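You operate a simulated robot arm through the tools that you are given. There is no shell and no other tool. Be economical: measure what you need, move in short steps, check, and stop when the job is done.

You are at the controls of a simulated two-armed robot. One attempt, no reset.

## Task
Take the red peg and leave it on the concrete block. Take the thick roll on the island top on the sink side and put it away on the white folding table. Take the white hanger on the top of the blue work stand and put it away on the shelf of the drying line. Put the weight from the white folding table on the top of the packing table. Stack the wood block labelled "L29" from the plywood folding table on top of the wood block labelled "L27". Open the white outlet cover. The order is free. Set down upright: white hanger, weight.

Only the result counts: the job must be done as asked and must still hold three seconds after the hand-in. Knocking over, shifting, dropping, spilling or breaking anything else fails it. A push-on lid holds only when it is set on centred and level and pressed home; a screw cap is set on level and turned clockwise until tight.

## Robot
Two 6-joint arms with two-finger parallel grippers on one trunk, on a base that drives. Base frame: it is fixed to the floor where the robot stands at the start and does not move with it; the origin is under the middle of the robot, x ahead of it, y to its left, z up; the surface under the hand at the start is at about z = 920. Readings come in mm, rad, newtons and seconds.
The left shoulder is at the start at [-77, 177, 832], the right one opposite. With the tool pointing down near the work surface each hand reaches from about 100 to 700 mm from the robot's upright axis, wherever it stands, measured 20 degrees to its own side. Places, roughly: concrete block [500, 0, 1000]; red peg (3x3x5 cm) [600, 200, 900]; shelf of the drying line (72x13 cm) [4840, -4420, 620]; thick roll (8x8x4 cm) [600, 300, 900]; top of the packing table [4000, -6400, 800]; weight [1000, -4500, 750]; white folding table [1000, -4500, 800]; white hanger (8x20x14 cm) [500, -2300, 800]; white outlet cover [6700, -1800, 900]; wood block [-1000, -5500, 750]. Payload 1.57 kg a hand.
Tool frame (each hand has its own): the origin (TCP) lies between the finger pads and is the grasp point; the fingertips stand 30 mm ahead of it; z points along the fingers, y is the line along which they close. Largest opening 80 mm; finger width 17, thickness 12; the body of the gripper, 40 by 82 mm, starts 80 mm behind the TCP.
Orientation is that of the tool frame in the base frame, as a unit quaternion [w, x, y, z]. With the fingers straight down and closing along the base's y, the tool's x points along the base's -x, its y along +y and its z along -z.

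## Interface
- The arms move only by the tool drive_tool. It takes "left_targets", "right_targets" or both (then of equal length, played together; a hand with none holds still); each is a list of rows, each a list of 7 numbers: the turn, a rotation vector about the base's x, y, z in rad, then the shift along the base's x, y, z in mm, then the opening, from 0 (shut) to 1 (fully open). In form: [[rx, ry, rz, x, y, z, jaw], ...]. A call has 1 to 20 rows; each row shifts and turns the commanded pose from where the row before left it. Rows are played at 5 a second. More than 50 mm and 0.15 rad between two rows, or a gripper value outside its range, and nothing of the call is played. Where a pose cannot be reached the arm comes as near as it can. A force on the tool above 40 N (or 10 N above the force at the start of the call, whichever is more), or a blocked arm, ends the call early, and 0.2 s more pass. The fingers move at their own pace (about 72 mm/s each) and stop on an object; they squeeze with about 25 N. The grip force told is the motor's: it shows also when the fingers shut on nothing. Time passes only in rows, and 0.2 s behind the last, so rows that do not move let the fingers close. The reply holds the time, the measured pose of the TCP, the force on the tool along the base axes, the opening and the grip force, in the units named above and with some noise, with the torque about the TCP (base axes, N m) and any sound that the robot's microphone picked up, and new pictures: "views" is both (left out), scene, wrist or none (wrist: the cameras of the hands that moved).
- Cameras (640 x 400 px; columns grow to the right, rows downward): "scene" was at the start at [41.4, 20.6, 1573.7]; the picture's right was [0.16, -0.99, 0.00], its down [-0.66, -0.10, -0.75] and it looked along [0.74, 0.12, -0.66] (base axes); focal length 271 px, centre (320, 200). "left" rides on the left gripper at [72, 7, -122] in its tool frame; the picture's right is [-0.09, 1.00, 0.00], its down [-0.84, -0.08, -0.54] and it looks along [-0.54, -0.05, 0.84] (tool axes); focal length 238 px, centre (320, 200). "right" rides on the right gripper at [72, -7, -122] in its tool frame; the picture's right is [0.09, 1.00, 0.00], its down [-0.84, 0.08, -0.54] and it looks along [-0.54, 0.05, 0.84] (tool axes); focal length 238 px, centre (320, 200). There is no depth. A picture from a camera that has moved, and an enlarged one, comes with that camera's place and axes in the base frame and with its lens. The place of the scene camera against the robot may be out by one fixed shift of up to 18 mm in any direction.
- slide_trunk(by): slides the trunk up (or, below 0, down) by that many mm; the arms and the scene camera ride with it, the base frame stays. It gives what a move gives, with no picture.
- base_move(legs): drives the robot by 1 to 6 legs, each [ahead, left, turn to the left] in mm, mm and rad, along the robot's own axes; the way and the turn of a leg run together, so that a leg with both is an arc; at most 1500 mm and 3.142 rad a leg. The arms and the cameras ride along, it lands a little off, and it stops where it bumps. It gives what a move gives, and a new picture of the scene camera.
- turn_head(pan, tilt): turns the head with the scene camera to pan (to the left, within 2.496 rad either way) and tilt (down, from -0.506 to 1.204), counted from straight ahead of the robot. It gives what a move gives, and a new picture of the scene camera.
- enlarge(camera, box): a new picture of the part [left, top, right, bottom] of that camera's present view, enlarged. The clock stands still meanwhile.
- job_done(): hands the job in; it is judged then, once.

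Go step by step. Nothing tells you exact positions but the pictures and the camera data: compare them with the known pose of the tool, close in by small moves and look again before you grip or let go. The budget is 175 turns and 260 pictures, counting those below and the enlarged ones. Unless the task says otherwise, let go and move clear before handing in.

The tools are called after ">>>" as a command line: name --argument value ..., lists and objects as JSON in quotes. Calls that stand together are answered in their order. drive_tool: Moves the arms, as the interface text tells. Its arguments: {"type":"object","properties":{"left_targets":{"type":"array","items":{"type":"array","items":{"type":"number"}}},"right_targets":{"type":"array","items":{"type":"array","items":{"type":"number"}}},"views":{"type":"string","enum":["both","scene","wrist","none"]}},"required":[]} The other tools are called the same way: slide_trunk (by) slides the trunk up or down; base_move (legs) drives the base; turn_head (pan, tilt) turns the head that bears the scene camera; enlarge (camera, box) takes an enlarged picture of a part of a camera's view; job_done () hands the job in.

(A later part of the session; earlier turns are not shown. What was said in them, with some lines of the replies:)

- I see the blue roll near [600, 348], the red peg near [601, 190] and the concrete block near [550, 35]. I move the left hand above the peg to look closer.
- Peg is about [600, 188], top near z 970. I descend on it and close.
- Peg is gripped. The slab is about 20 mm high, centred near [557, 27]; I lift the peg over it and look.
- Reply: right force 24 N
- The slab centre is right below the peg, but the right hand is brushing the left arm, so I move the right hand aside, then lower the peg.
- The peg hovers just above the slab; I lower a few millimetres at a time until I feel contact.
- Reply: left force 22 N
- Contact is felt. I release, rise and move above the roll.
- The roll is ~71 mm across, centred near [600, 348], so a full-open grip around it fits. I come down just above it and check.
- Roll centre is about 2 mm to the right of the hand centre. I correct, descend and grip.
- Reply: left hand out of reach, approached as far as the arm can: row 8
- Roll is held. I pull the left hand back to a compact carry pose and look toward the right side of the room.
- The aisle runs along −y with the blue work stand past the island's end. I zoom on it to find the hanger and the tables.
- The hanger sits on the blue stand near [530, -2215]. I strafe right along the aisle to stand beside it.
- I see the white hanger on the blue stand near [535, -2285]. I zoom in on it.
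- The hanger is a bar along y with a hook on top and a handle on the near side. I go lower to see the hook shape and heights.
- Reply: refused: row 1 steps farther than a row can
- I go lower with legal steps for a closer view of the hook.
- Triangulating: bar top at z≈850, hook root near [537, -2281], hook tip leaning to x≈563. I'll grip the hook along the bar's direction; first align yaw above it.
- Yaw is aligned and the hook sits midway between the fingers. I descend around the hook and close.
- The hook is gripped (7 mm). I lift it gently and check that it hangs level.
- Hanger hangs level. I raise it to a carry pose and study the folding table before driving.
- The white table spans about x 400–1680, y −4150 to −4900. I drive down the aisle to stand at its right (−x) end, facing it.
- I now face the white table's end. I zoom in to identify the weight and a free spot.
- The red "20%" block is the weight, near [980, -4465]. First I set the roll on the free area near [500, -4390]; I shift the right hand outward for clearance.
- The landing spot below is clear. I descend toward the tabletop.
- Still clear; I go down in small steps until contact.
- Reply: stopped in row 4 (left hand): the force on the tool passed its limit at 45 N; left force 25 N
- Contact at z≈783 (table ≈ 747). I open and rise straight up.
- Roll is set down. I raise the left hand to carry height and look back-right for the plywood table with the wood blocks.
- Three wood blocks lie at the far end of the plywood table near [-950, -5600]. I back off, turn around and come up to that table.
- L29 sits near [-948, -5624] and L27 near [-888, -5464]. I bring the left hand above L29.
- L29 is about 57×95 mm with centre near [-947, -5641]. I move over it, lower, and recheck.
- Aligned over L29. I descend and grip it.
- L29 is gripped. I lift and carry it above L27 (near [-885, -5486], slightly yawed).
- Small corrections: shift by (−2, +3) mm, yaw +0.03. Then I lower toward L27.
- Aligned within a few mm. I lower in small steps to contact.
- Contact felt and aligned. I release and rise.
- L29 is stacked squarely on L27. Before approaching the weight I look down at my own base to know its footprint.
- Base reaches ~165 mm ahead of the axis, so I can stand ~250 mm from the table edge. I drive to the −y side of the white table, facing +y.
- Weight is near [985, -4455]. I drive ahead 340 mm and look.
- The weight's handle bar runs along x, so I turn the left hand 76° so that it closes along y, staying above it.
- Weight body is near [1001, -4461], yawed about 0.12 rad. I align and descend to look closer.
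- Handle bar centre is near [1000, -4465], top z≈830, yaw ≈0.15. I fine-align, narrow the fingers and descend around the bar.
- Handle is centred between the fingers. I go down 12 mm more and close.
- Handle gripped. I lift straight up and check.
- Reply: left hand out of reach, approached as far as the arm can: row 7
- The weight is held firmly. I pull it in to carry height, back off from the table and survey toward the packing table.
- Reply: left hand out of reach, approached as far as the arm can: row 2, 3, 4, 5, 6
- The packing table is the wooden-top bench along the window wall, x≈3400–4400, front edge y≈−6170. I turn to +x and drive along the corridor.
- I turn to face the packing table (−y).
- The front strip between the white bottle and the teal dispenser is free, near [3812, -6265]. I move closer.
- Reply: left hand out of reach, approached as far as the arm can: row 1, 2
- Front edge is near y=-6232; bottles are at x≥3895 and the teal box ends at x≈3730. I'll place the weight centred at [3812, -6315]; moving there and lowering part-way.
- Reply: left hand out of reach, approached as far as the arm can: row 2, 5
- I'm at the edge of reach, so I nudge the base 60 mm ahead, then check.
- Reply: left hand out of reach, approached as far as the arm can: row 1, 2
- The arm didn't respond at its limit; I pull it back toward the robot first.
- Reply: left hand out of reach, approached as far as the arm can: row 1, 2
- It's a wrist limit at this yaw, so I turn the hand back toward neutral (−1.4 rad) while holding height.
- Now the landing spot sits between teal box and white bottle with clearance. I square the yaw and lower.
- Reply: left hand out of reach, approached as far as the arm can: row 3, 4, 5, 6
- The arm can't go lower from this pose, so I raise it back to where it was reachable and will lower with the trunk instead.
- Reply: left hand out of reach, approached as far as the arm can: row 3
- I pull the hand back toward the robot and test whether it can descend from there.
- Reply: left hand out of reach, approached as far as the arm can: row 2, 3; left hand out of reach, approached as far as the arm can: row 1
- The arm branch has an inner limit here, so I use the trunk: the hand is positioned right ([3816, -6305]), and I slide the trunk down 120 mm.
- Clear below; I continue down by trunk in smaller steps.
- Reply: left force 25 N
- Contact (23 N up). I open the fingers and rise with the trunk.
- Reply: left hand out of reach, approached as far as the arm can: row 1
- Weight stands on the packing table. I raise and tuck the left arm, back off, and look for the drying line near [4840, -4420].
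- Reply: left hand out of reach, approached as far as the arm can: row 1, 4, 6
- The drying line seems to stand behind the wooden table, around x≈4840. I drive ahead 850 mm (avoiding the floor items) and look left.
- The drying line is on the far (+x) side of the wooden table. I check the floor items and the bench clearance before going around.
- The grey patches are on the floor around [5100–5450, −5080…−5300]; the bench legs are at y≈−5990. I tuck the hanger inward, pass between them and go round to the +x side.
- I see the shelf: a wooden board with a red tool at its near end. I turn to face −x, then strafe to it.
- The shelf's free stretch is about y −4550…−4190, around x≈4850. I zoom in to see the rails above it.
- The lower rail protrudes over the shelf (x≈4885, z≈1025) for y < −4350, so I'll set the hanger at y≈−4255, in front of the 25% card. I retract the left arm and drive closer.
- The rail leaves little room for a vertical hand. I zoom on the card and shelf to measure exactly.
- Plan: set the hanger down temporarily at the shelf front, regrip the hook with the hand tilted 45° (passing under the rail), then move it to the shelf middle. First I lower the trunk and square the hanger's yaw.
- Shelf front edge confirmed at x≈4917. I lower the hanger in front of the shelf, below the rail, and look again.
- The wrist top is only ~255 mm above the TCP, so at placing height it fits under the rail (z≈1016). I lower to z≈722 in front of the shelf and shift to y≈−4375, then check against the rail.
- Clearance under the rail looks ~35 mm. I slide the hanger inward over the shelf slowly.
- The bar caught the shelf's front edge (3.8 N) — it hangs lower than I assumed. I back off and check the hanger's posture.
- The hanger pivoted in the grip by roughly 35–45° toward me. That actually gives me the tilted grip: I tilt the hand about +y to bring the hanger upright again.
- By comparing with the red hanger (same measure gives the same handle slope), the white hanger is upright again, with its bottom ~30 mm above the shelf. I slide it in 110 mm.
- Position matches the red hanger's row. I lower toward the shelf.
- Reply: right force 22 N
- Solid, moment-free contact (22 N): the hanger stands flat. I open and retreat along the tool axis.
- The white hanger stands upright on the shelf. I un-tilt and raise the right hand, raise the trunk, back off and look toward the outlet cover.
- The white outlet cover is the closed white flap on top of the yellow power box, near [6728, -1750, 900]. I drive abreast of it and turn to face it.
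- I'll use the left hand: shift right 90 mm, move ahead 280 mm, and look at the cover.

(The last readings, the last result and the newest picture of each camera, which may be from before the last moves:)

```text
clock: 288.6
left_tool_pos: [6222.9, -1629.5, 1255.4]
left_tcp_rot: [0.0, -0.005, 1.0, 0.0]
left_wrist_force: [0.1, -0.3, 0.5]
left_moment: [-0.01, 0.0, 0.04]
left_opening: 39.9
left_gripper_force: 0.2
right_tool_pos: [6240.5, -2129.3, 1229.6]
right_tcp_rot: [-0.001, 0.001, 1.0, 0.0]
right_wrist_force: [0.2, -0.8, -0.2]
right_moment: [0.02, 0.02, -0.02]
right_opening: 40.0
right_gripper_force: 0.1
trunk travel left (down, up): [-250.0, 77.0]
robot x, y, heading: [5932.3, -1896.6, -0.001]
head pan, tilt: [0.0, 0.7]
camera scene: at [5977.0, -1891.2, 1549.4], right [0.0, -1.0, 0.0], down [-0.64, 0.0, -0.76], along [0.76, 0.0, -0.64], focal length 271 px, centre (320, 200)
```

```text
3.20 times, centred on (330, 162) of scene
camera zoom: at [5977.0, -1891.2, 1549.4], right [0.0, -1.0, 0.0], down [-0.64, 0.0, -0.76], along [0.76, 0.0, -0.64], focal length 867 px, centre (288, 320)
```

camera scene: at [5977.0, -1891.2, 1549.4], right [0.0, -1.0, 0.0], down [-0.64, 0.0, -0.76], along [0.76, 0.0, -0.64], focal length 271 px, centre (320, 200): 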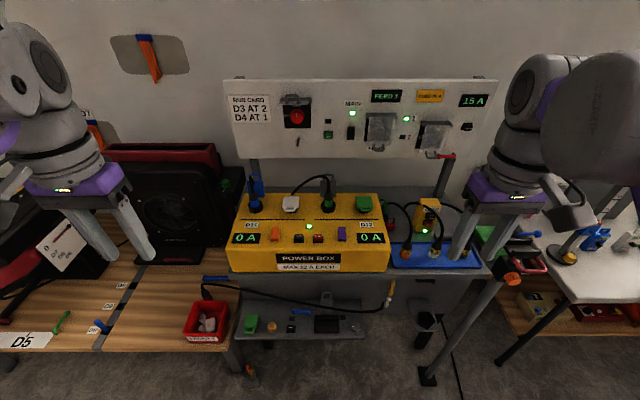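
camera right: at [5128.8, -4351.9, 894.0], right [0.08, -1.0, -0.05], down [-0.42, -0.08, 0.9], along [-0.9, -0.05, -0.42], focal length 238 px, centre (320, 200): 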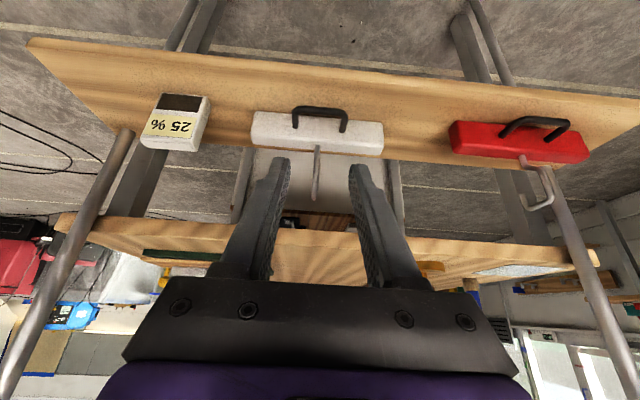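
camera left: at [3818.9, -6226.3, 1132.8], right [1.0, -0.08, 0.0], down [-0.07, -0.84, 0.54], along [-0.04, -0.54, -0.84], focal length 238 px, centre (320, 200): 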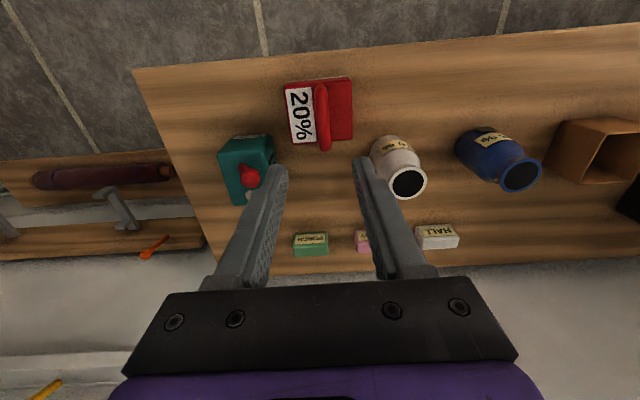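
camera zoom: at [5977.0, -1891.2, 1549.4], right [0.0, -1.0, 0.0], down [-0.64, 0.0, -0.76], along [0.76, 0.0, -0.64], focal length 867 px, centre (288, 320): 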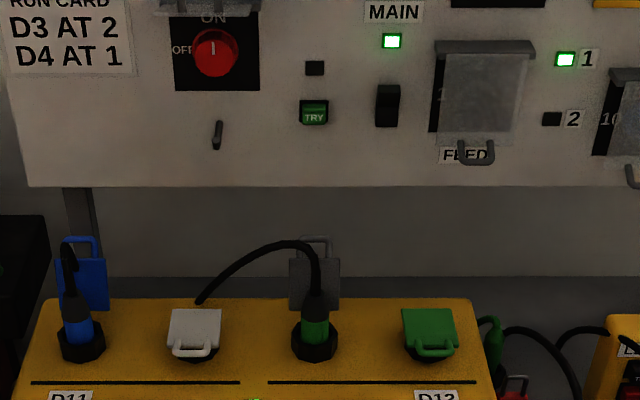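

The cover has a small loop handle at its front edge and hinges at the back. I shift right 60 mm and ahead 165 mm for reach.

>>> base_move --legs '[[0, -60, 0], [165, 0, 0]]'

>>> drive_tool --left_targets '[[0, 0, 0, 30, -20, -20, 1], [0, 0, 0, 35, -20, -25, 1], [0, 0, 0, 35, -20, -25, 1], [0, 0, 0, 35, -20, -25, 1], [0, 0, 0, 30, -15, -25, 1]]' --views "both"

```text
clock: 290.9
left_tool_pos: [6390.1, -1690.0, 1256.2]
left_tcp_rot: [0.001, -0.005, 1.0, 0.0]
left_wrist_force: [0.5, -0.8, -0.2]
left_moment: [0.03, 0.0, 0.01]
left_opening: 40.0
left_gripper_force: 0.0
right_tool_pos: [6409.8, -2187.8, 1229.2]
right_tcp_rot: [0.0, 0.001, 1.0, 0.0]
right_wrist_force: [-0.7, 0.6, 0.3]
right_moment: [0.01, 0.02, 0.02]
right_opening: 40.0
right_gripper_force: 0.1
trunk travel left (down, up): [-250.0, 77.0]
robot x, y, heading: [6104.0, -1958.6, 0.003]
head pan, tilt: [0.0, 0.7]
camera scene: at [6145.5, -1951.0, 1549.4], right [0.0, -1.0, 0.0], down [-0.64, 0.0, -0.77], along [0.77, 0.0, -0.64], focal length 271 px, centre (320, 200)
```

scene: 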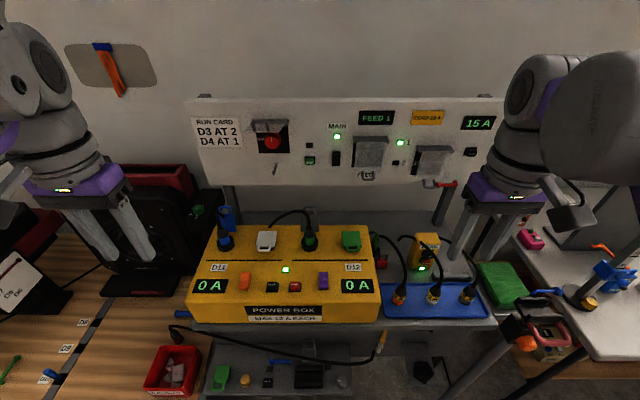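

```text
clock: 292.1
left_tool_pos: [6554.7, -1787.3, 1134.7]
left_tcp_rot: [0.0, -0.005, 1.0, 0.0]
left_wrist_force: [0.2, -0.1, 0.1]
left_moment: [-0.01, 0.0, -0.01]
left_opening: 80.1
left_gripper_force: 0.1
right_tool_pos: [6410.2, -2189.0, 1229.5]
right_tcp_rot: [-0.002, 0.0, 1.0, 0.0]
right_wrist_force: [0.4, 0.2, -0.3]
right_moment: [0.04, 0.02, -0.06]
right_opening: 39.8
right_gripper_force: 0.1
trunk travel left (down, up): [-250.0, 77.0]
robot x, y, heading: [6098.0, -1961.0, -0.001]
head pan, tilt: [0.0, 0.7]
camera scene: at [6146.8, -1951.1, 1549.4], right [0.0, -1.0, 0.0], down [-0.64, 0.0, -0.76], along [0.76, 0.0, -0.64], focal length 271 px, centre (320, 200)
camera left: at [6484.5, -1779.8, 1256.7], right [0.08, 1.0, 0.0], down [0.84, -0.07, 0.54], along [0.54, -0.04, -0.84], focal length 238 px, centre (320, 200)
```

scene: 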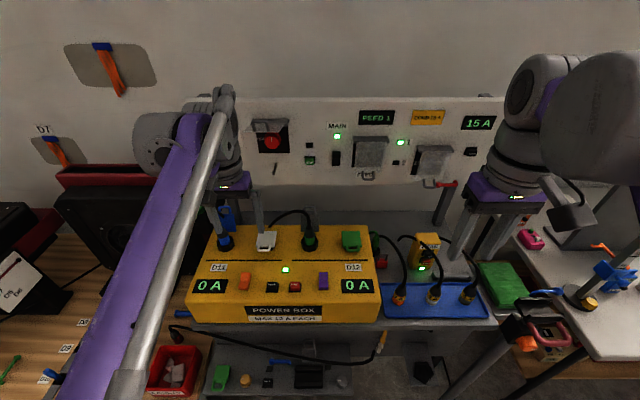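
left: 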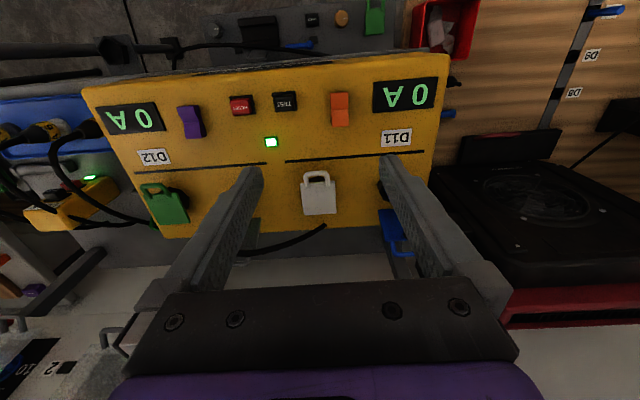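

Wrist view agrees: loop near [6658, -1798, ~915]. I go lower for a closer look.

>>> drive_tool --left_targets '[[0, 0, 0, 10, -3, -35, 0.7], [0, 0, 0, 10, -3, -35, 0.7], [0, 0, 0, 10, -3, -35, 0.7], [0, 0, 0, 0, 0, 0, 0.7]]' --views "wrist"

>>> enlarge --camera "left" --box '[240, 110, 400, 230]'

>>> enlarge --camera "scene" --box '[200, 190, 328, 270]'

```text
clock: 293.1
left_tool_pos: [6584.3, -1793.1, 1032.2]
left_tcp_rot: [0.001, -0.006, 1.0, 0.001]
left_wrist_force: [0.3, -0.2, 0.0]
left_moment: [0.04, -0.01, 0.0]
left_opening: 55.9
left_gripper_force: 0.1
right_tool_pos: [6410.7, -2188.7, 1230.4]
right_tcp_rot: [0.0, 0.0, 1.0, 0.0]
right_wrist_force: [0.0, 0.3, -0.5]
right_moment: [0.04, 0.0, -0.01]
right_opening: 39.6
right_gripper_force: 0.0
trunk travel left (down, up): [-250.0, 77.0]
robot x, y, heading: [6098.9, -1957.0, -0.0]
head pan, tilt: [0.0, 0.7]
camera left: at [6513.1, -1787.2, 1154.3], right [0.08, 1.0, 0.0], down [0.84, -0.07, 0.54], along [0.54, -0.04, -0.84], focal length 238 px, centre (320, 200)
```

left: 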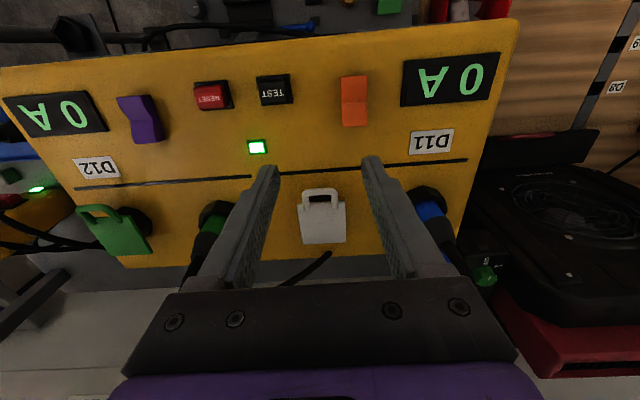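

```text
3.33 times, centred on (320, 170) of left
camera zoom: at [6513.1, -1787.2, 1154.3], right [0.08, 1.0, 0.0], down [0.84, -0.07, 0.54], along [0.54, -0.04, -0.84], focal length 794 px, centre (320, 300)
```

zoom: 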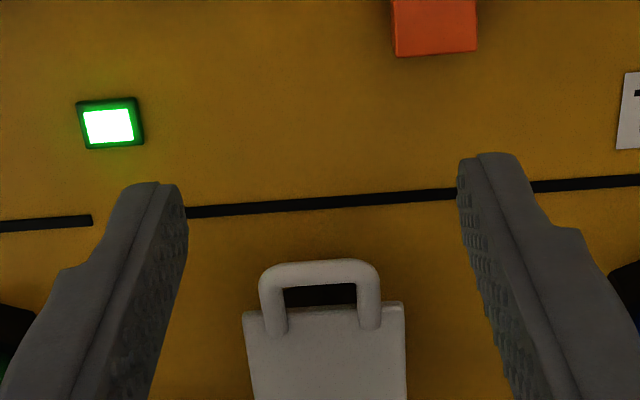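

```text
5.00 times, centred on (264, 230) of scene
camera zoom: at [6145.1, -1951.0, 1549.4], right [0.0, -1.0, 0.0], down [-0.64, 0.0, -0.77], along [0.77, 0.0, -0.64], focal length 1354 px, centre (600, 50)
```

zoom: 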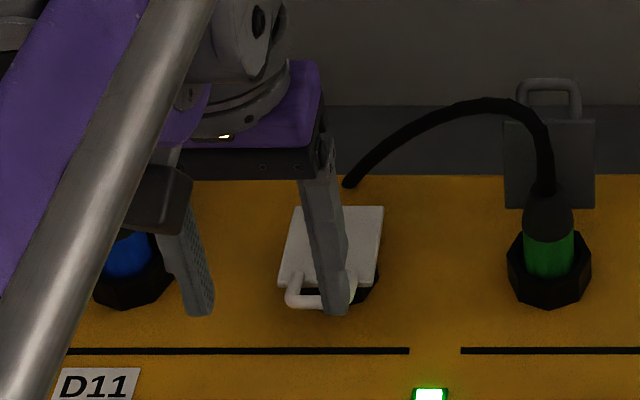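

I'll pinch the loop from both sides (y), fingers vertical, and swing it up around the rear hinge (x≈6732). I move above the loop and down part-way.

>>> drive_tool --left_targets '[[0, 0, 0, 23, -1, -20, 0.75], [0, 0, 0, 23, -1, -20, 0.75], [0, 0, 0, 22, -2, -17, 0.75], [0, 0, 0, 0, 0, 0, 0.75]]' --views "wrist"

>>> enlarge --camera "left" --box '[240, 90, 400, 210]'

>>> enlarge --camera "scene" --box '[200, 190, 328, 270]'

```text
clock: 294.1
left_tool_pos: [6654.1, -1797.0, 971.9]
left_tcp_rot: [0.001, -0.005, 1.0, 0.0]
left_wrist_force: [-0.4, 0.4, -0.3]
left_moment: [0.06, 0.0, 0.02]
left_opening: 60.1
left_gripper_force: 0.0
right_tool_pos: [6407.5, -2188.7, 1230.6]
right_tcp_rot: [0.0, 0.001, 1.0, 0.0]
right_wrist_force: [-0.7, 0.2, 0.0]
right_moment: [0.01, 0.0, 0.03]
right_opening: 39.9
right_gripper_force: 0.0
trunk travel left (down, up): [-250.0, 77.0]
robot x, y, heading: [6101.2, -1956.8, -0.005]
head pan, tilt: [0.0, 0.7]
camera left: at [6582.4, -1791.5, 1096.0], right [0.08, 1.0, 0.0], down [0.84, -0.07, 0.54], along [0.54, -0.04, -0.84], focal length 238 px, centre (320, 200)
```

left: 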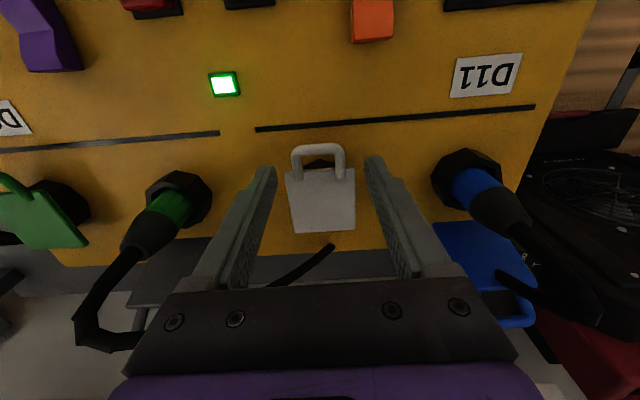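

```text
3.33 times, centred on (320, 150) of left
camera zoom: at [6582.4, -1791.5, 1096.0], right [0.08, 1.0, 0.0], down [0.84, -0.07, 0.54], along [0.54, -0.04, -0.84], focal length 794 px, centre (320, 367)
```

zoom: 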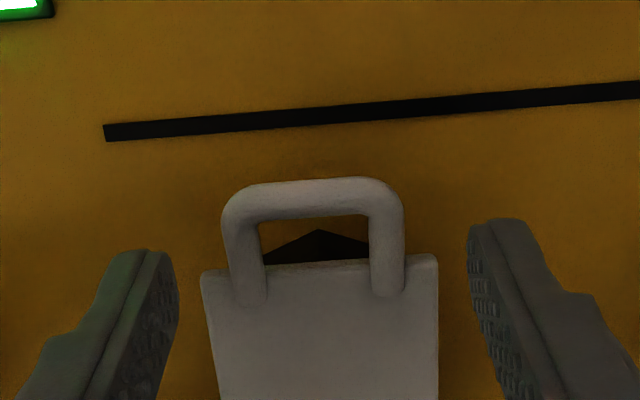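

```text
5.00 times, centred on (264, 230) of scene
camera zoom: at [6144.7, -1951.0, 1549.4], right [0.0, -1.0, 0.0], down [-0.64, 0.0, -0.77], along [0.77, 0.0, -0.64], focal length 1354 px, centre (600, 50)
```

zoom: 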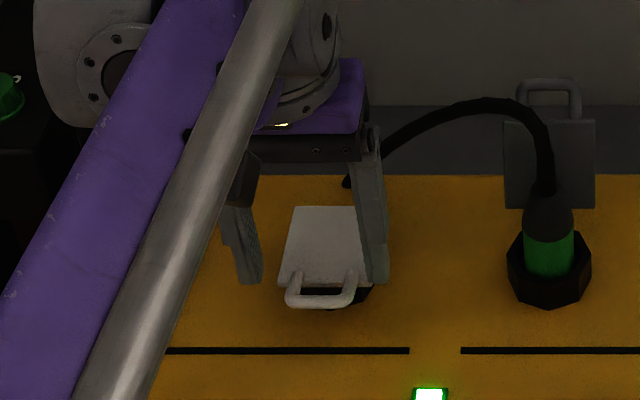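

Loop bar is at about [6644, -1797.5, 934]; flap edge at x≈6660. I centre the pads at x≈6650, tips 8 mm below the loop, and close.

>>> drive_tool --left_targets '[[0, 0, 0, -4.5, -0.5, -8, 0.75], [0, 0, 0, 0, 0, -7, 0.75], [0, 0, 0, 0, 0, 0, 0], [0, 0, 0, 0, 0, 0, 0]]' --views "wrist"

>>> enlarge --camera "left" --box '[240, 90, 400, 210]'

```text
clock: 295.1
left_tool_pos: [6649.1, -1797.9, 958.2]
left_tcp_rot: [0.001, -0.004, 1.0, 0.001]
left_wrist_force: [-0.6, -2.4, -1.3]
left_moment: [-0.16, 0.01, -0.2]
left_opening: 39.3
left_gripper_force: 36.8
right_tool_pos: [6409.6, -2187.9, 1231.0]
right_tcp_rot: [0.0, 0.001, 1.0, 0.0]
right_wrist_force: [0.1, -0.6, 1.3]
right_moment: [0.02, 0.02, -0.04]
right_opening: 39.8
right_gripper_force: 0.1
trunk travel left (down, up): [-250.0, 77.0]
robot x, y, heading: [6099.8, -1959.8, 0.0]
head pan, tilt: [0.0, 0.7]
camera left: at [6578.2, -1792.6, 1081.0], right [0.08, 1.0, 0.0], down [0.84, -0.07, 0.54], along [0.54, -0.04, -0.84], focal length 238 px, centre (320, 200)
```

left: 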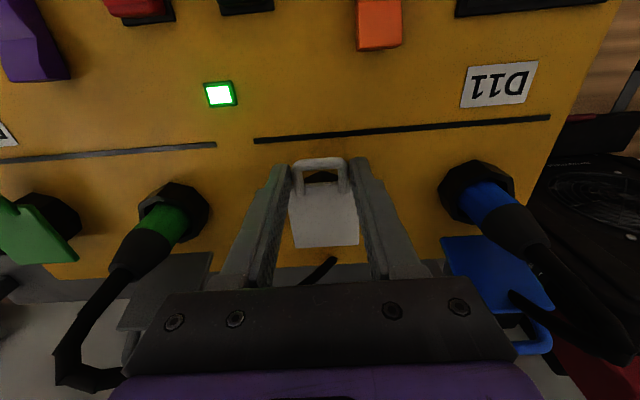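

```text
3.33 times, centred on (320, 150) of left
camera zoom: at [6578.2, -1792.6, 1081.0], right [0.08, 1.0, 0.0], down [0.84, -0.07, 0.54], along [0.54, -0.04, -0.84], focal length 794 px, centre (320, 367)
```

zoom: 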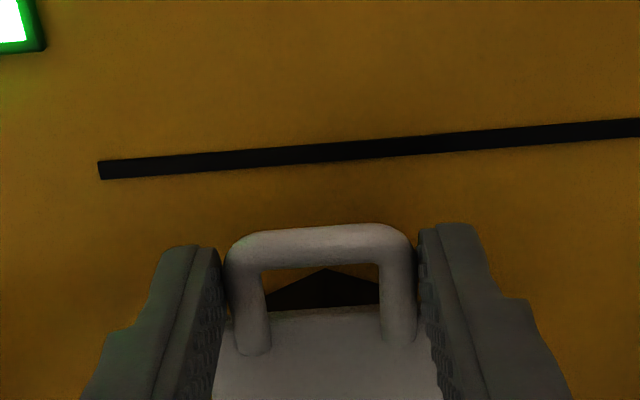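

The loop is pinched (39 mm). I swing it up along the arc, first half, and check.

>>> drive_tool --left_targets '[[0, 0, 0, 1, 0, 6, 0], [0, 0, 0, 1.1, 0, 5.9, 0], [0, 0, 0, 2, 0, 5.7, 0], [0, 0, 0, 2.1, 0, 5.7, 0], [0, 0, 0, 4.7, 0, 7.6, 0], [0, 0, 0, 5, 0, 7.6, 0]]' --views "both"

>>> enlarge --camera "left" --box '[240, 110, 400, 250]'

```text
clock: 296.5
left_tool_pos: [6665.0, -1798.1, 998.6]
left_tcp_rot: [0.0, -0.006, 1.0, 0.001]
left_wrist_force: [-9.5, -4.9, -11.1]
left_moment: [-0.16, 1.42, 0.04]
left_opening: 39.9
left_gripper_force: 45.2
right_tool_pos: [6409.2, -2188.1, 1231.0]
right_tcp_rot: [-0.001, 0.001, 1.0, 0.0]
right_wrist_force: [0.1, 0.3, -0.3]
right_moment: [0.01, -0.01, 0.02]
right_opening: 40.0
right_gripper_force: 0.0
trunk travel left (down, up): [-250.0, 77.0]
robot x, y, heading: [6099.9, -1960.0, -0.004]
head pan, tilt: [0.0, 0.7]
camera scene: at [6145.1, -1951.5, 1549.4], right [0.0, -1.0, 0.0], down [-0.64, 0.0, -0.77], along [0.77, 0.0, -0.64], focal length 271 px, centre (320, 200)
camera left: at [6593.4, -1792.6, 1121.8], right [0.08, 1.0, 0.0], down [0.84, -0.07, 0.54], along [0.54, -0.04, -0.84], focal length 238 px, centre (320, 200)
```

scene: 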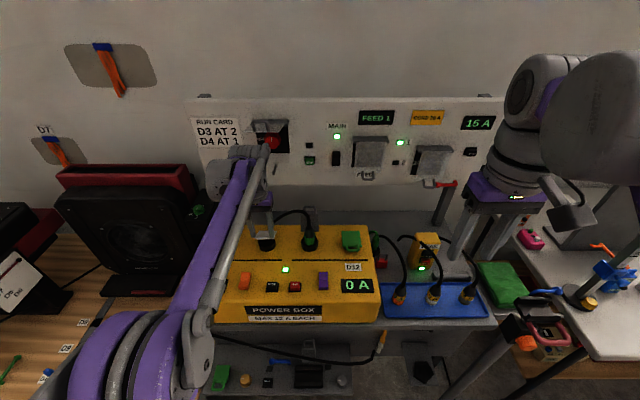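
left: 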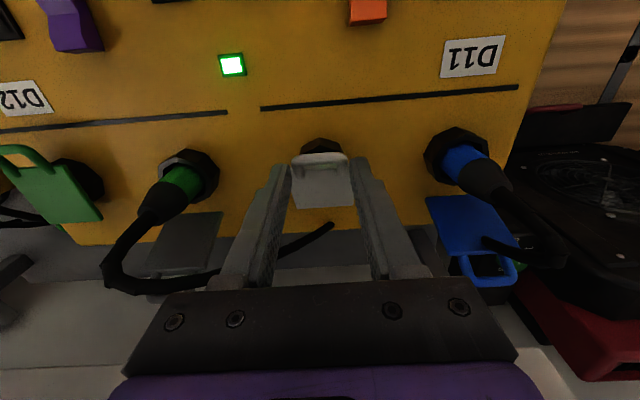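

```text
2.86 times, centred on (320, 180) of left
camera zoom: at [6593.4, -1792.6, 1121.8], right [0.08, 1.0, 0.0], down [0.84, -0.07, 0.54], along [0.54, -0.04, -0.84], focal length 681 px, centre (320, 257)
```

zoom: 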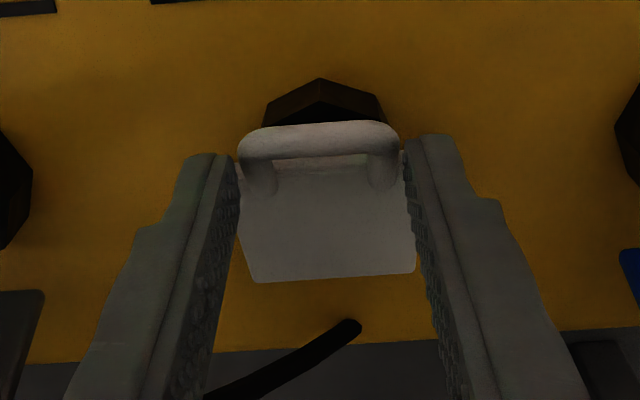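

The flap is at ~40° and following. I continue the arc upward and back.

>>> drive_tool --left_targets '[[0, 0, 0, 6, 0, 6, 0], [0, 0, 0, 7, 0, 6, 0], [0, 0, 0, 8, 0, 4.5, 0], [0, 0, 0, 8, 0, 3.5, 0]]' --views "wrist"

>>> enlarge --camera "left" --box '[240, 110, 400, 250]'

```text
clock: 297.5
left_tool_pos: [6694.4, -1798.3, 1018.1]
left_tcp_rot: [0.002, -0.006, 1.0, 0.001]
left_wrist_force: [0.4, 0.8, 0.0]
left_moment: [0.0, -0.01, -0.03]
left_opening: 0.2
left_gripper_force: 21.3
right_tool_pos: [6409.4, -2188.3, 1229.8]
right_tcp_rot: [0.0, 0.001, 1.0, 0.001]
right_wrist_force: [0.5, 0.1, 0.5]
right_moment: [0.03, 0.02, -0.01]
right_opening: 40.1
right_gripper_force: 0.0
trunk travel left (down, up): [-250.0, 77.0]
robot x, y, heading: [6099.0, -1954.7, -0.003]
head pan, tilt: [0.0, 0.7]
camera left: at [6623.1, -1792.7, 1141.0], right [0.08, 1.0, 0.0], down [0.84, -0.07, 0.54], along [0.54, -0.04, -0.84], focal length 238 px, centre (320, 200)
```

left: 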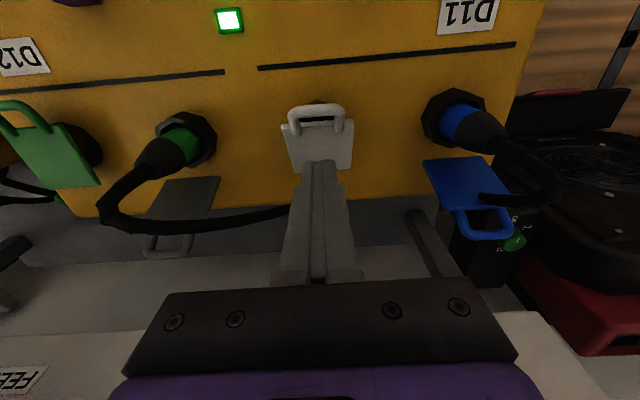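

```text
2.86 times, centred on (320, 180) of left
camera zoom: at [6623.1, -1792.7, 1141.0], right [0.08, 1.0, 0.0], down [0.84, -0.07, 0.54], along [0.54, -0.04, -0.84], focal length 681 px, centre (320, 257)
```

zoom: 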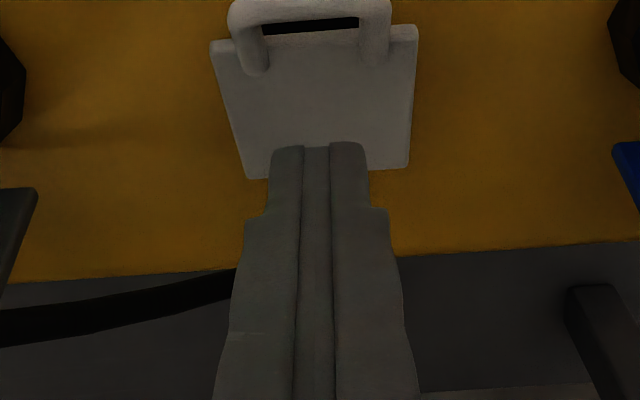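

The loop slipped out but the flap stays open at ~36°. I'll go in front of it with closed fingers, dip below the loop and push it back to upright.

>>> drive_tool --left_targets '[[0, 0, 0, -5, 0, 20, 0], [0, 0, 0, -35, 0, 5, 0], [0, 0, 0, -32, 0, 0, 0], [0, 0, 0, 0, 0, -35, 0], [0, 0, 0, 0, 0, -30, 0], [0, 0, 0, 0, 0, 0, 0]]' --views "wrist"

>>> enlarge --camera "left" --box '[240, 110, 400, 250]'

>>> enlarge --camera "scene" --box '[200, 190, 328, 270]'

```text
clock: 298.9
left_tool_pos: [6620.0, -1798.2, 978.7]
left_tcp_rot: [0.001, -0.004, 1.0, 0.001]
left_wrist_force: [-1.0, 0.4, -0.1]
left_moment: [0.01, -0.01, -0.02]
left_opening: 0.0
left_gripper_force: 21.4
right_tool_pos: [6409.4, -2188.9, 1229.5]
right_tcp_rot: [0.0, 0.001, 1.0, 0.0]
right_wrist_force: [0.8, -0.4, 0.4]
right_moment: [-0.01, 0.03, -0.02]
right_opening: 39.9
right_gripper_force: 0.0
trunk travel left (down, up): [-250.0, 77.0]
robot x, y, heading: [6102.2, -1956.6, -0.005]
head pan, tilt: [0.0, 0.7]
camera left: at [6549.4, -1792.0, 1101.5], right [0.08, 1.0, 0.0], down [0.84, -0.07, 0.54], along [0.54, -0.04, -0.84], focal length 238 px, centre (320, 200)
```

left: 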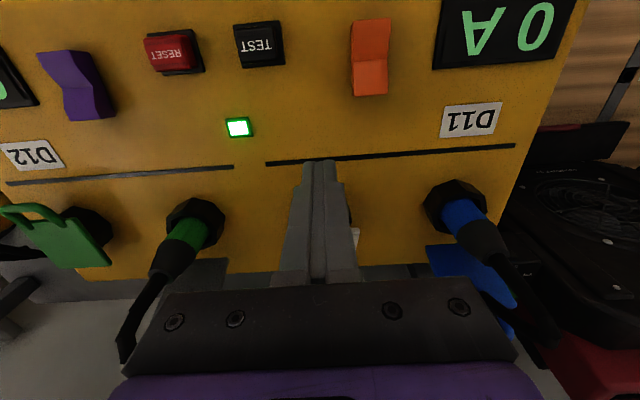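

```text
2.86 times, centred on (320, 180) of left
camera zoom: at [6549.4, -1792.0, 1101.5], right [0.08, 1.0, 0.0], down [0.84, -0.07, 0.54], along [0.54, -0.04, -0.84], focal length 681 px, centre (320, 257)
```

zoom: 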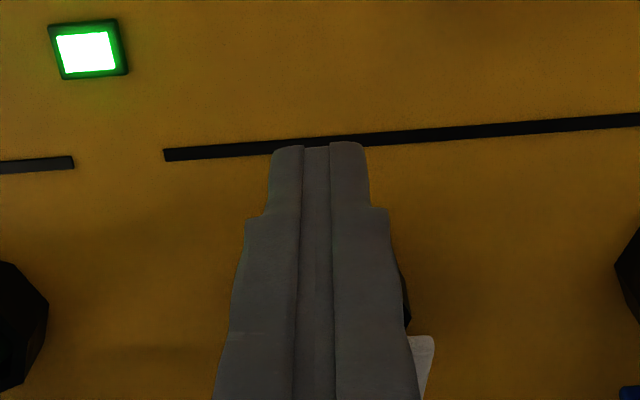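

```text
5.00 times, centred on (264, 230) of scene
camera zoom: at [6145.4, -1951.0, 1549.4], right [0.0, -1.0, 0.0], down [-0.64, 0.0, -0.76], along [0.76, 0.0, -0.64], focal length 1354 px, centre (600, 50)
```

zoom: 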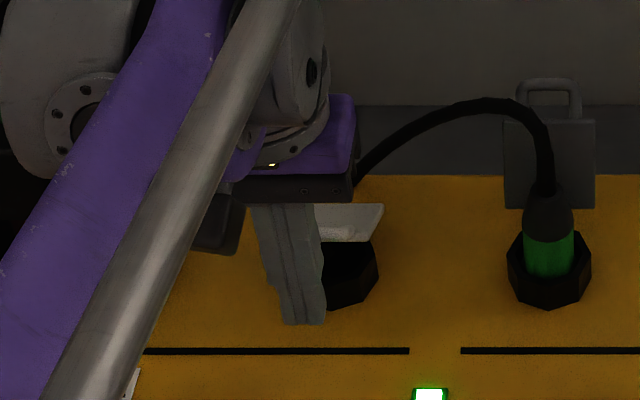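

The flap is still raised and the socket is visible. I push +x with the closed fingers.

>>> drive_tool --left_targets '[[0, 0, 0, 15, 0, 0, 0], [0, 0, 0, 15, 0, 0, 0], [0, 0, 0, 12, 0, 1, 0], [0, 0, 0, 12, 0, 2, 0], [0, 0, 0, 12, 0, 3, 0], [0, 0, 0, 10, 0, 3, 0], [0, 0, 0, 10, 0, 3, 0]]' --views "wrist"

>>> enlarge --camera "scene" --box '[200, 190, 328, 270]'

```text
clock: 299.8
left_tool_pos: [6659.7, -1798.7, 985.5]
left_tcp_rot: [-0.003, -0.006, 1.0, 0.0]
left_wrist_force: [-20.2, 0.1, 24.0]
left_moment: [-0.06, -0.36, -0.07]
left_opening: 0.1
left_gripper_force: 21.0
right_tool_pos: [6406.6, -2190.0, 1230.1]
right_tcp_rot: [0.002, 0.0, 1.0, 0.0]
right_wrist_force: [-0.2, -0.3, -0.5]
right_moment: [-0.04, 0.02, -0.05]
right_opening: 40.0
right_gripper_force: 0.0
trunk travel left (down, up): [-250.0, 77.0]
robot x, y, heading: [6096.2, -1956.9, 0.002]
head pan, tilt: [0.0, 0.7]
stopped in row 4 (left hand): the force on the tool passed its limit at 46 N (the readings are from after the stop); the commanded pose is now the measured one
camera left: at [6589.9, -1792.8, 1107.6], right [0.08, 1.0, 0.0], down [0.84, -0.07, 0.54], along [0.53, -0.04, -0.84], focal length 238 px, centre (320, 200)
```

left: 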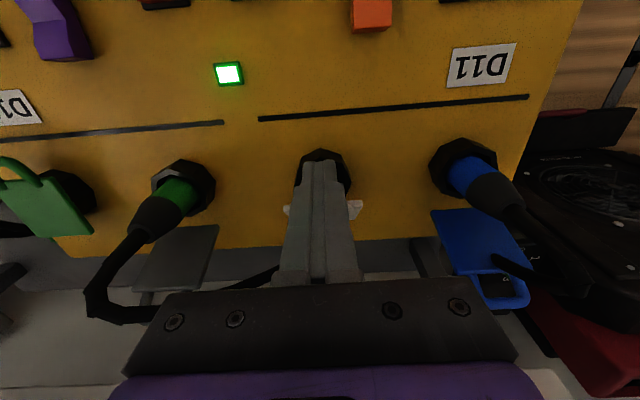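

```text
5.00 times, centred on (264, 230) of scene
camera zoom: at [6140.8, -1951.6, 1549.8], right [0.0, -1.0, 0.0], down [-0.64, 0.0, -0.77], along [0.77, 0.0, -0.64], focal length 1354 px, centre (600, 50)
```

zoom: 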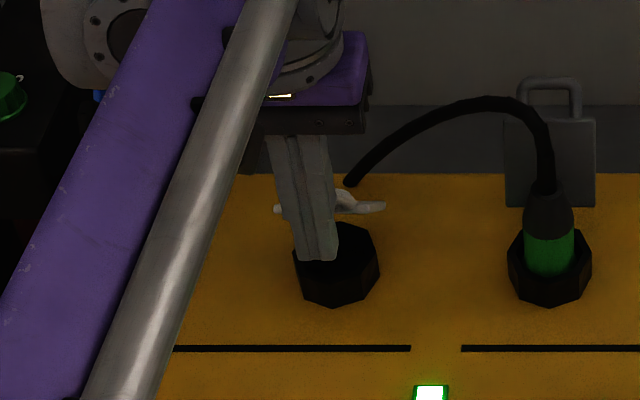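

The loop caught the finger's step. I back off slightly, raise so that the tips bear just below the loop, and push again.

>>> drive_tool --left_targets '[[0, 0, 0, -8, 0, 0, 0], [0, 0, 0, 0, 0, 18, 0], [0, 0, 0, 10, 0, 3, 0], [0, 0, 0, 10, 0, 4, 0], [0, 0, 0, 10, 0, 4, 0], [0, 0, 0, 10, 0, 2, 0]]' --views "wrist"

>>> enlarge --camera "scene" --box '[200, 190, 328, 270]'

```text
clock: 301.2
left_tool_pos: [6697.6, -1798.2, 1012.6]
left_tcp_rot: [-0.002, -0.006, 1.0, 0.001]
left_wrist_force: [-0.5, -0.2, -0.7]
left_moment: [0.0, -0.04, 0.02]
left_opening: 0.1
left_gripper_force: 21.3
right_tool_pos: [6409.8, -2188.9, 1230.4]
right_tcp_rot: [-0.001, 0.001, 1.0, 0.0]
right_wrist_force: [0.0, 0.0, 0.8]
right_moment: [0.04, 0.01, -0.01]
right_opening: 39.8
right_gripper_force: 0.0
trunk travel left (down, up): [-250.0, 77.0]
robot x, y, heading: [6100.2, -1958.9, -0.001]
head pan, tilt: [0.0, 0.7]
camera left: at [6626.8, -1792.3, 1136.3], right [0.08, 1.0, 0.0], down [0.84, -0.07, 0.54], along [0.54, -0.04, -0.84], focal length 238 px, centre (320, 200)
```

left: 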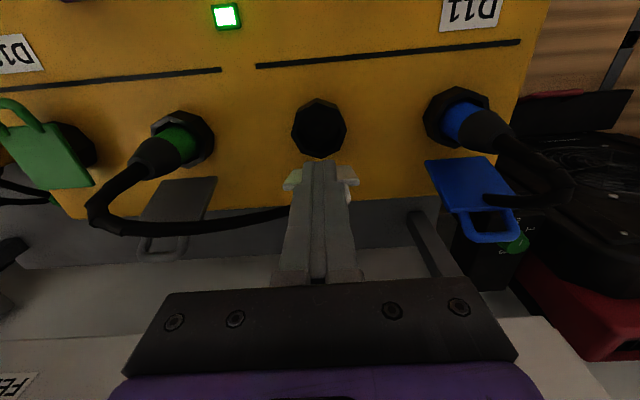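

```text
5.00 times, centred on (264, 230) of scene
camera zoom: at [6145.4, -1950.9, 1549.4], right [0.0, -1.0, 0.0], down [-0.64, 0.0, -0.76], along [0.76, 0.0, -0.64], focal length 1354 px, centre (600, 50)
```

zoom: 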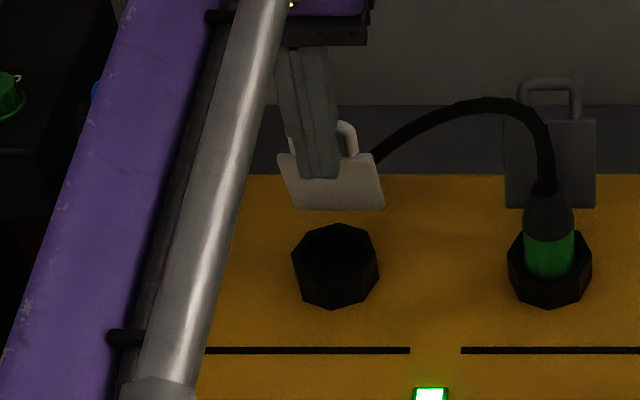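

Nearly upright. I push further until it leans back like the grey one.

>>> drive_tool --left_targets '[[0, 0, 0, 10, 0, 0, 0], [0, 0, 0, 10, 0, -2, 0], [0, 0, 0, 10, 0, -2, 0], [0, 0, 0, 10, 0, -2, 0], [0, 0, 0, 6, 0, -2, 0]]' --views "wrist"

>>> enlarge --camera "scene" --box '[200, 190, 328, 270]'

```text
clock: 302.4
left_tool_pos: [6732.0, -1798.8, 1004.1]
left_tcp_rot: [-0.002, -0.006, 1.0, 0.002]
left_wrist_force: [-16.0, 0.0, 15.5]
left_moment: [0.0, 0.3, -0.02]
left_opening: 0.0
left_gripper_force: 21.0
left hand out of reach, approached as far as the arm can: row 5
right_tool_pos: [6405.3, -2188.6, 1230.7]
right_tcp_rot: [0.002, 0.001, 1.0, 0.0]
right_wrist_force: [-0.1, -0.6, -1.0]
right_moment: [0.01, 0.03, -0.01]
right_opening: 40.2
right_gripper_force: 0.0
trunk travel left (down, up): [-250.0, 77.0]
robot x, y, heading: [6098.6, -1955.1, -0.002]
head pan, tilt: [0.0, 0.7]
camera left: at [6661.6, -1791.5, 1128.6], right [0.08, 1.0, 0.0], down [0.84, -0.07, 0.54], along [0.54, -0.04, -0.84], focal length 238 px, centre (320, 200)
```

left: 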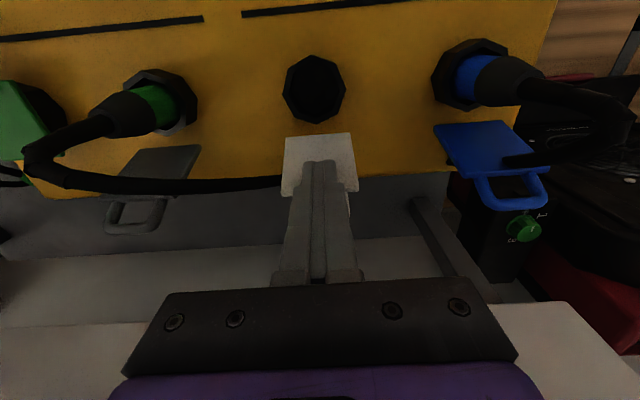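

```text
5.00 times, centred on (264, 230) of scene
camera zoom: at [6139.9, -1950.8, 1549.8], right [0.0, -1.0, 0.0], down [-0.64, 0.0, -0.77], along [0.77, 0.0, -0.64], focal length 1354 px, centre (600, 50)
```

zoom: 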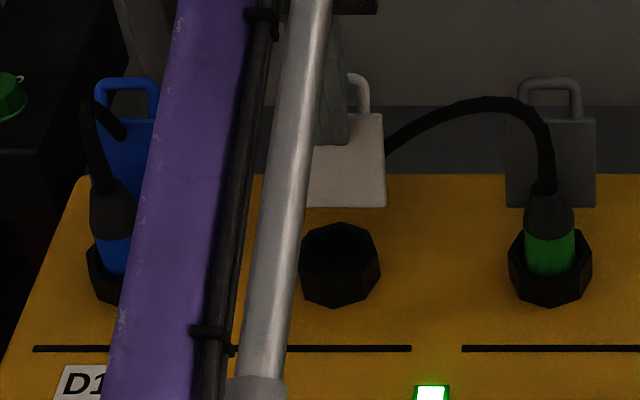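

The flap now matches the grey open one and is at its stop. I withdraw and check that it stays open.

>>> drive_tool --left_targets '[[0, 0, 0, -25, 0, 0, 0], [0, 0, 0, -30, 0, 20, 0], [0, 0, 0, -30, 0, 35, 0], [0, 0, 0, -30, 5, 40, 0], [0, 0, 0, -30, 15, 35, 0.3], [0, 0, 0, -30, 25, 30, 0.3], [0, 0, 0, -30, 25, 30, 0.3], [0, 0, 0, -30, 25, 30, 0.3], [0, 0, 0, -30, 20, 30, 0.3]]' --views "scene"

>>> enlarge --camera "scene" --box '[200, 180, 360, 280]'

```text
refused: row 4 steps farther than a row can; nothing moved
```

```text
4.00 times, centred on (280, 230) of scene
camera zoom: at [6139.9, -1950.8, 1549.8], right [0.0, -1.0, 0.0], down [-0.64, 0.0, -0.77], along [0.77, 0.0, -0.64], focal length 1084 px, centre (480, 80)
```

zoom: 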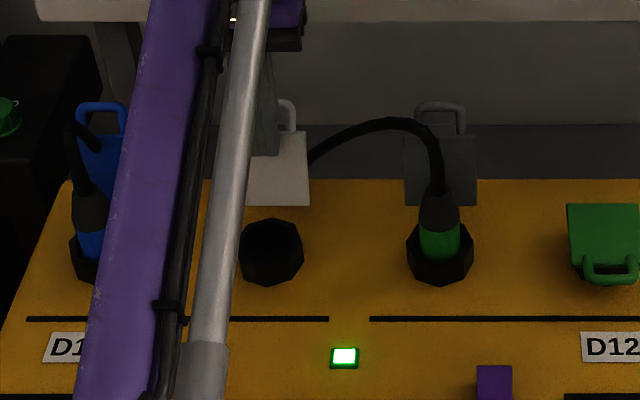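

>>> drive_tool --left_targets '[[0, 0, 0, -25, 0, 0, 0], [0, 0, 0, -30, 0, 20, 0], [0, 0, 0, -30, 0, 35, 0], [0, 0, 0, -28, 5, 35, 0], [0, 0, 0, -28, 15, 30, 0.3], [0, 0, 0, -28, 25, 28, 0.3], [0, 0, 0, -28, 25, 28, 0.3], [0, 0, 0, -28, 25, 28, 0.3], [0, 0, 0, -28, 20, 28, 0.3]]' --views "scene"

>>> enlarge --camera "scene" --box '[200, 180, 360, 280]'

```text
clock: 304.4
left_tool_pos: [6482.0, -1683.4, 1231.1]
left_tcp_rot: [-0.002, -0.005, 1.0, 0.001]
left_wrist_force: [0.3, 0.3, -0.4]
left_moment: [0.03, -0.01, -0.04]
left_opening: 24.1
left_gripper_force: 0.1
right_tool_pos: [6407.0, -2188.8, 1231.1]
right_tcp_rot: [0.0, 0.001, 1.0, 0.0]
right_wrist_force: [-0.1, -0.5, 0.6]
right_moment: [-0.01, 0.0, -0.03]
right_opening: 40.1
right_gripper_force: 0.1
trunk travel left (down, up): [-250.0, 77.0]
robot x, y, heading: [6102.4, -1956.5, 0.001]
head pan, tilt: [0.0, 0.7]
camera scene: at [6144.1, -1950.7, 1549.4], right [0.0, -1.0, 0.0], down [-0.64, 0.0, -0.77], along [0.77, 0.0, -0.64], focal length 271 px, centre (320, 200)
```

scene: 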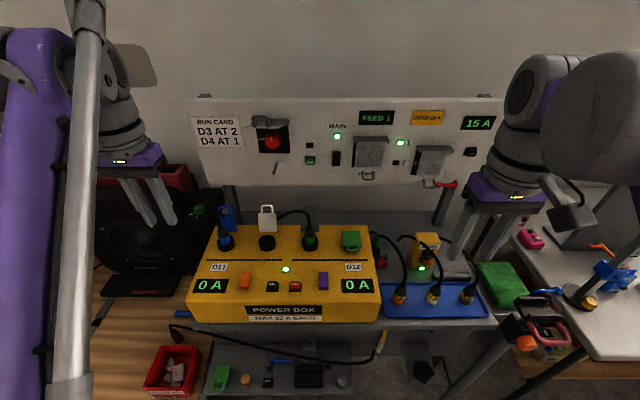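

```text
4.00 times, centred on (280, 230) of scene
camera zoom: at [6144.1, -1950.7, 1549.4], right [0.0, -1.0, 0.0], down [-0.64, 0.0, -0.77], along [0.77, 0.0, -0.64], focal length 1084 px, centre (480, 80)
```

zoom: 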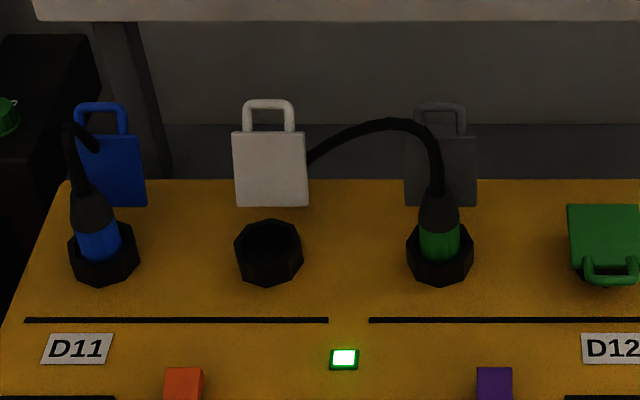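

The white cover stands open on its own like the blue and grey ones. All six jobs are done and both hands are clear, so I hand in.

>>> job_done

```text
The job is handed in.
```

I completed all six jobs and handed the work in with both hands clear.

- **Red peg:** it stands on the concrete block.
- **Thick roll:** it lies on the white folding table.
- **White hanger:** it stands upright on the drying-line shelf. The hanger caught the shelf's front edge on the first try. I backed off and set it down on the second.
- **Weight:** the red "20%" block stands upright on the packing table.
- **Wood blocks:** L29 is stacked squarely on L27 on the plywood folding table.
- **White outlet cover:** it stands open against its stop. I took this to be the white flap on the yellow power box.
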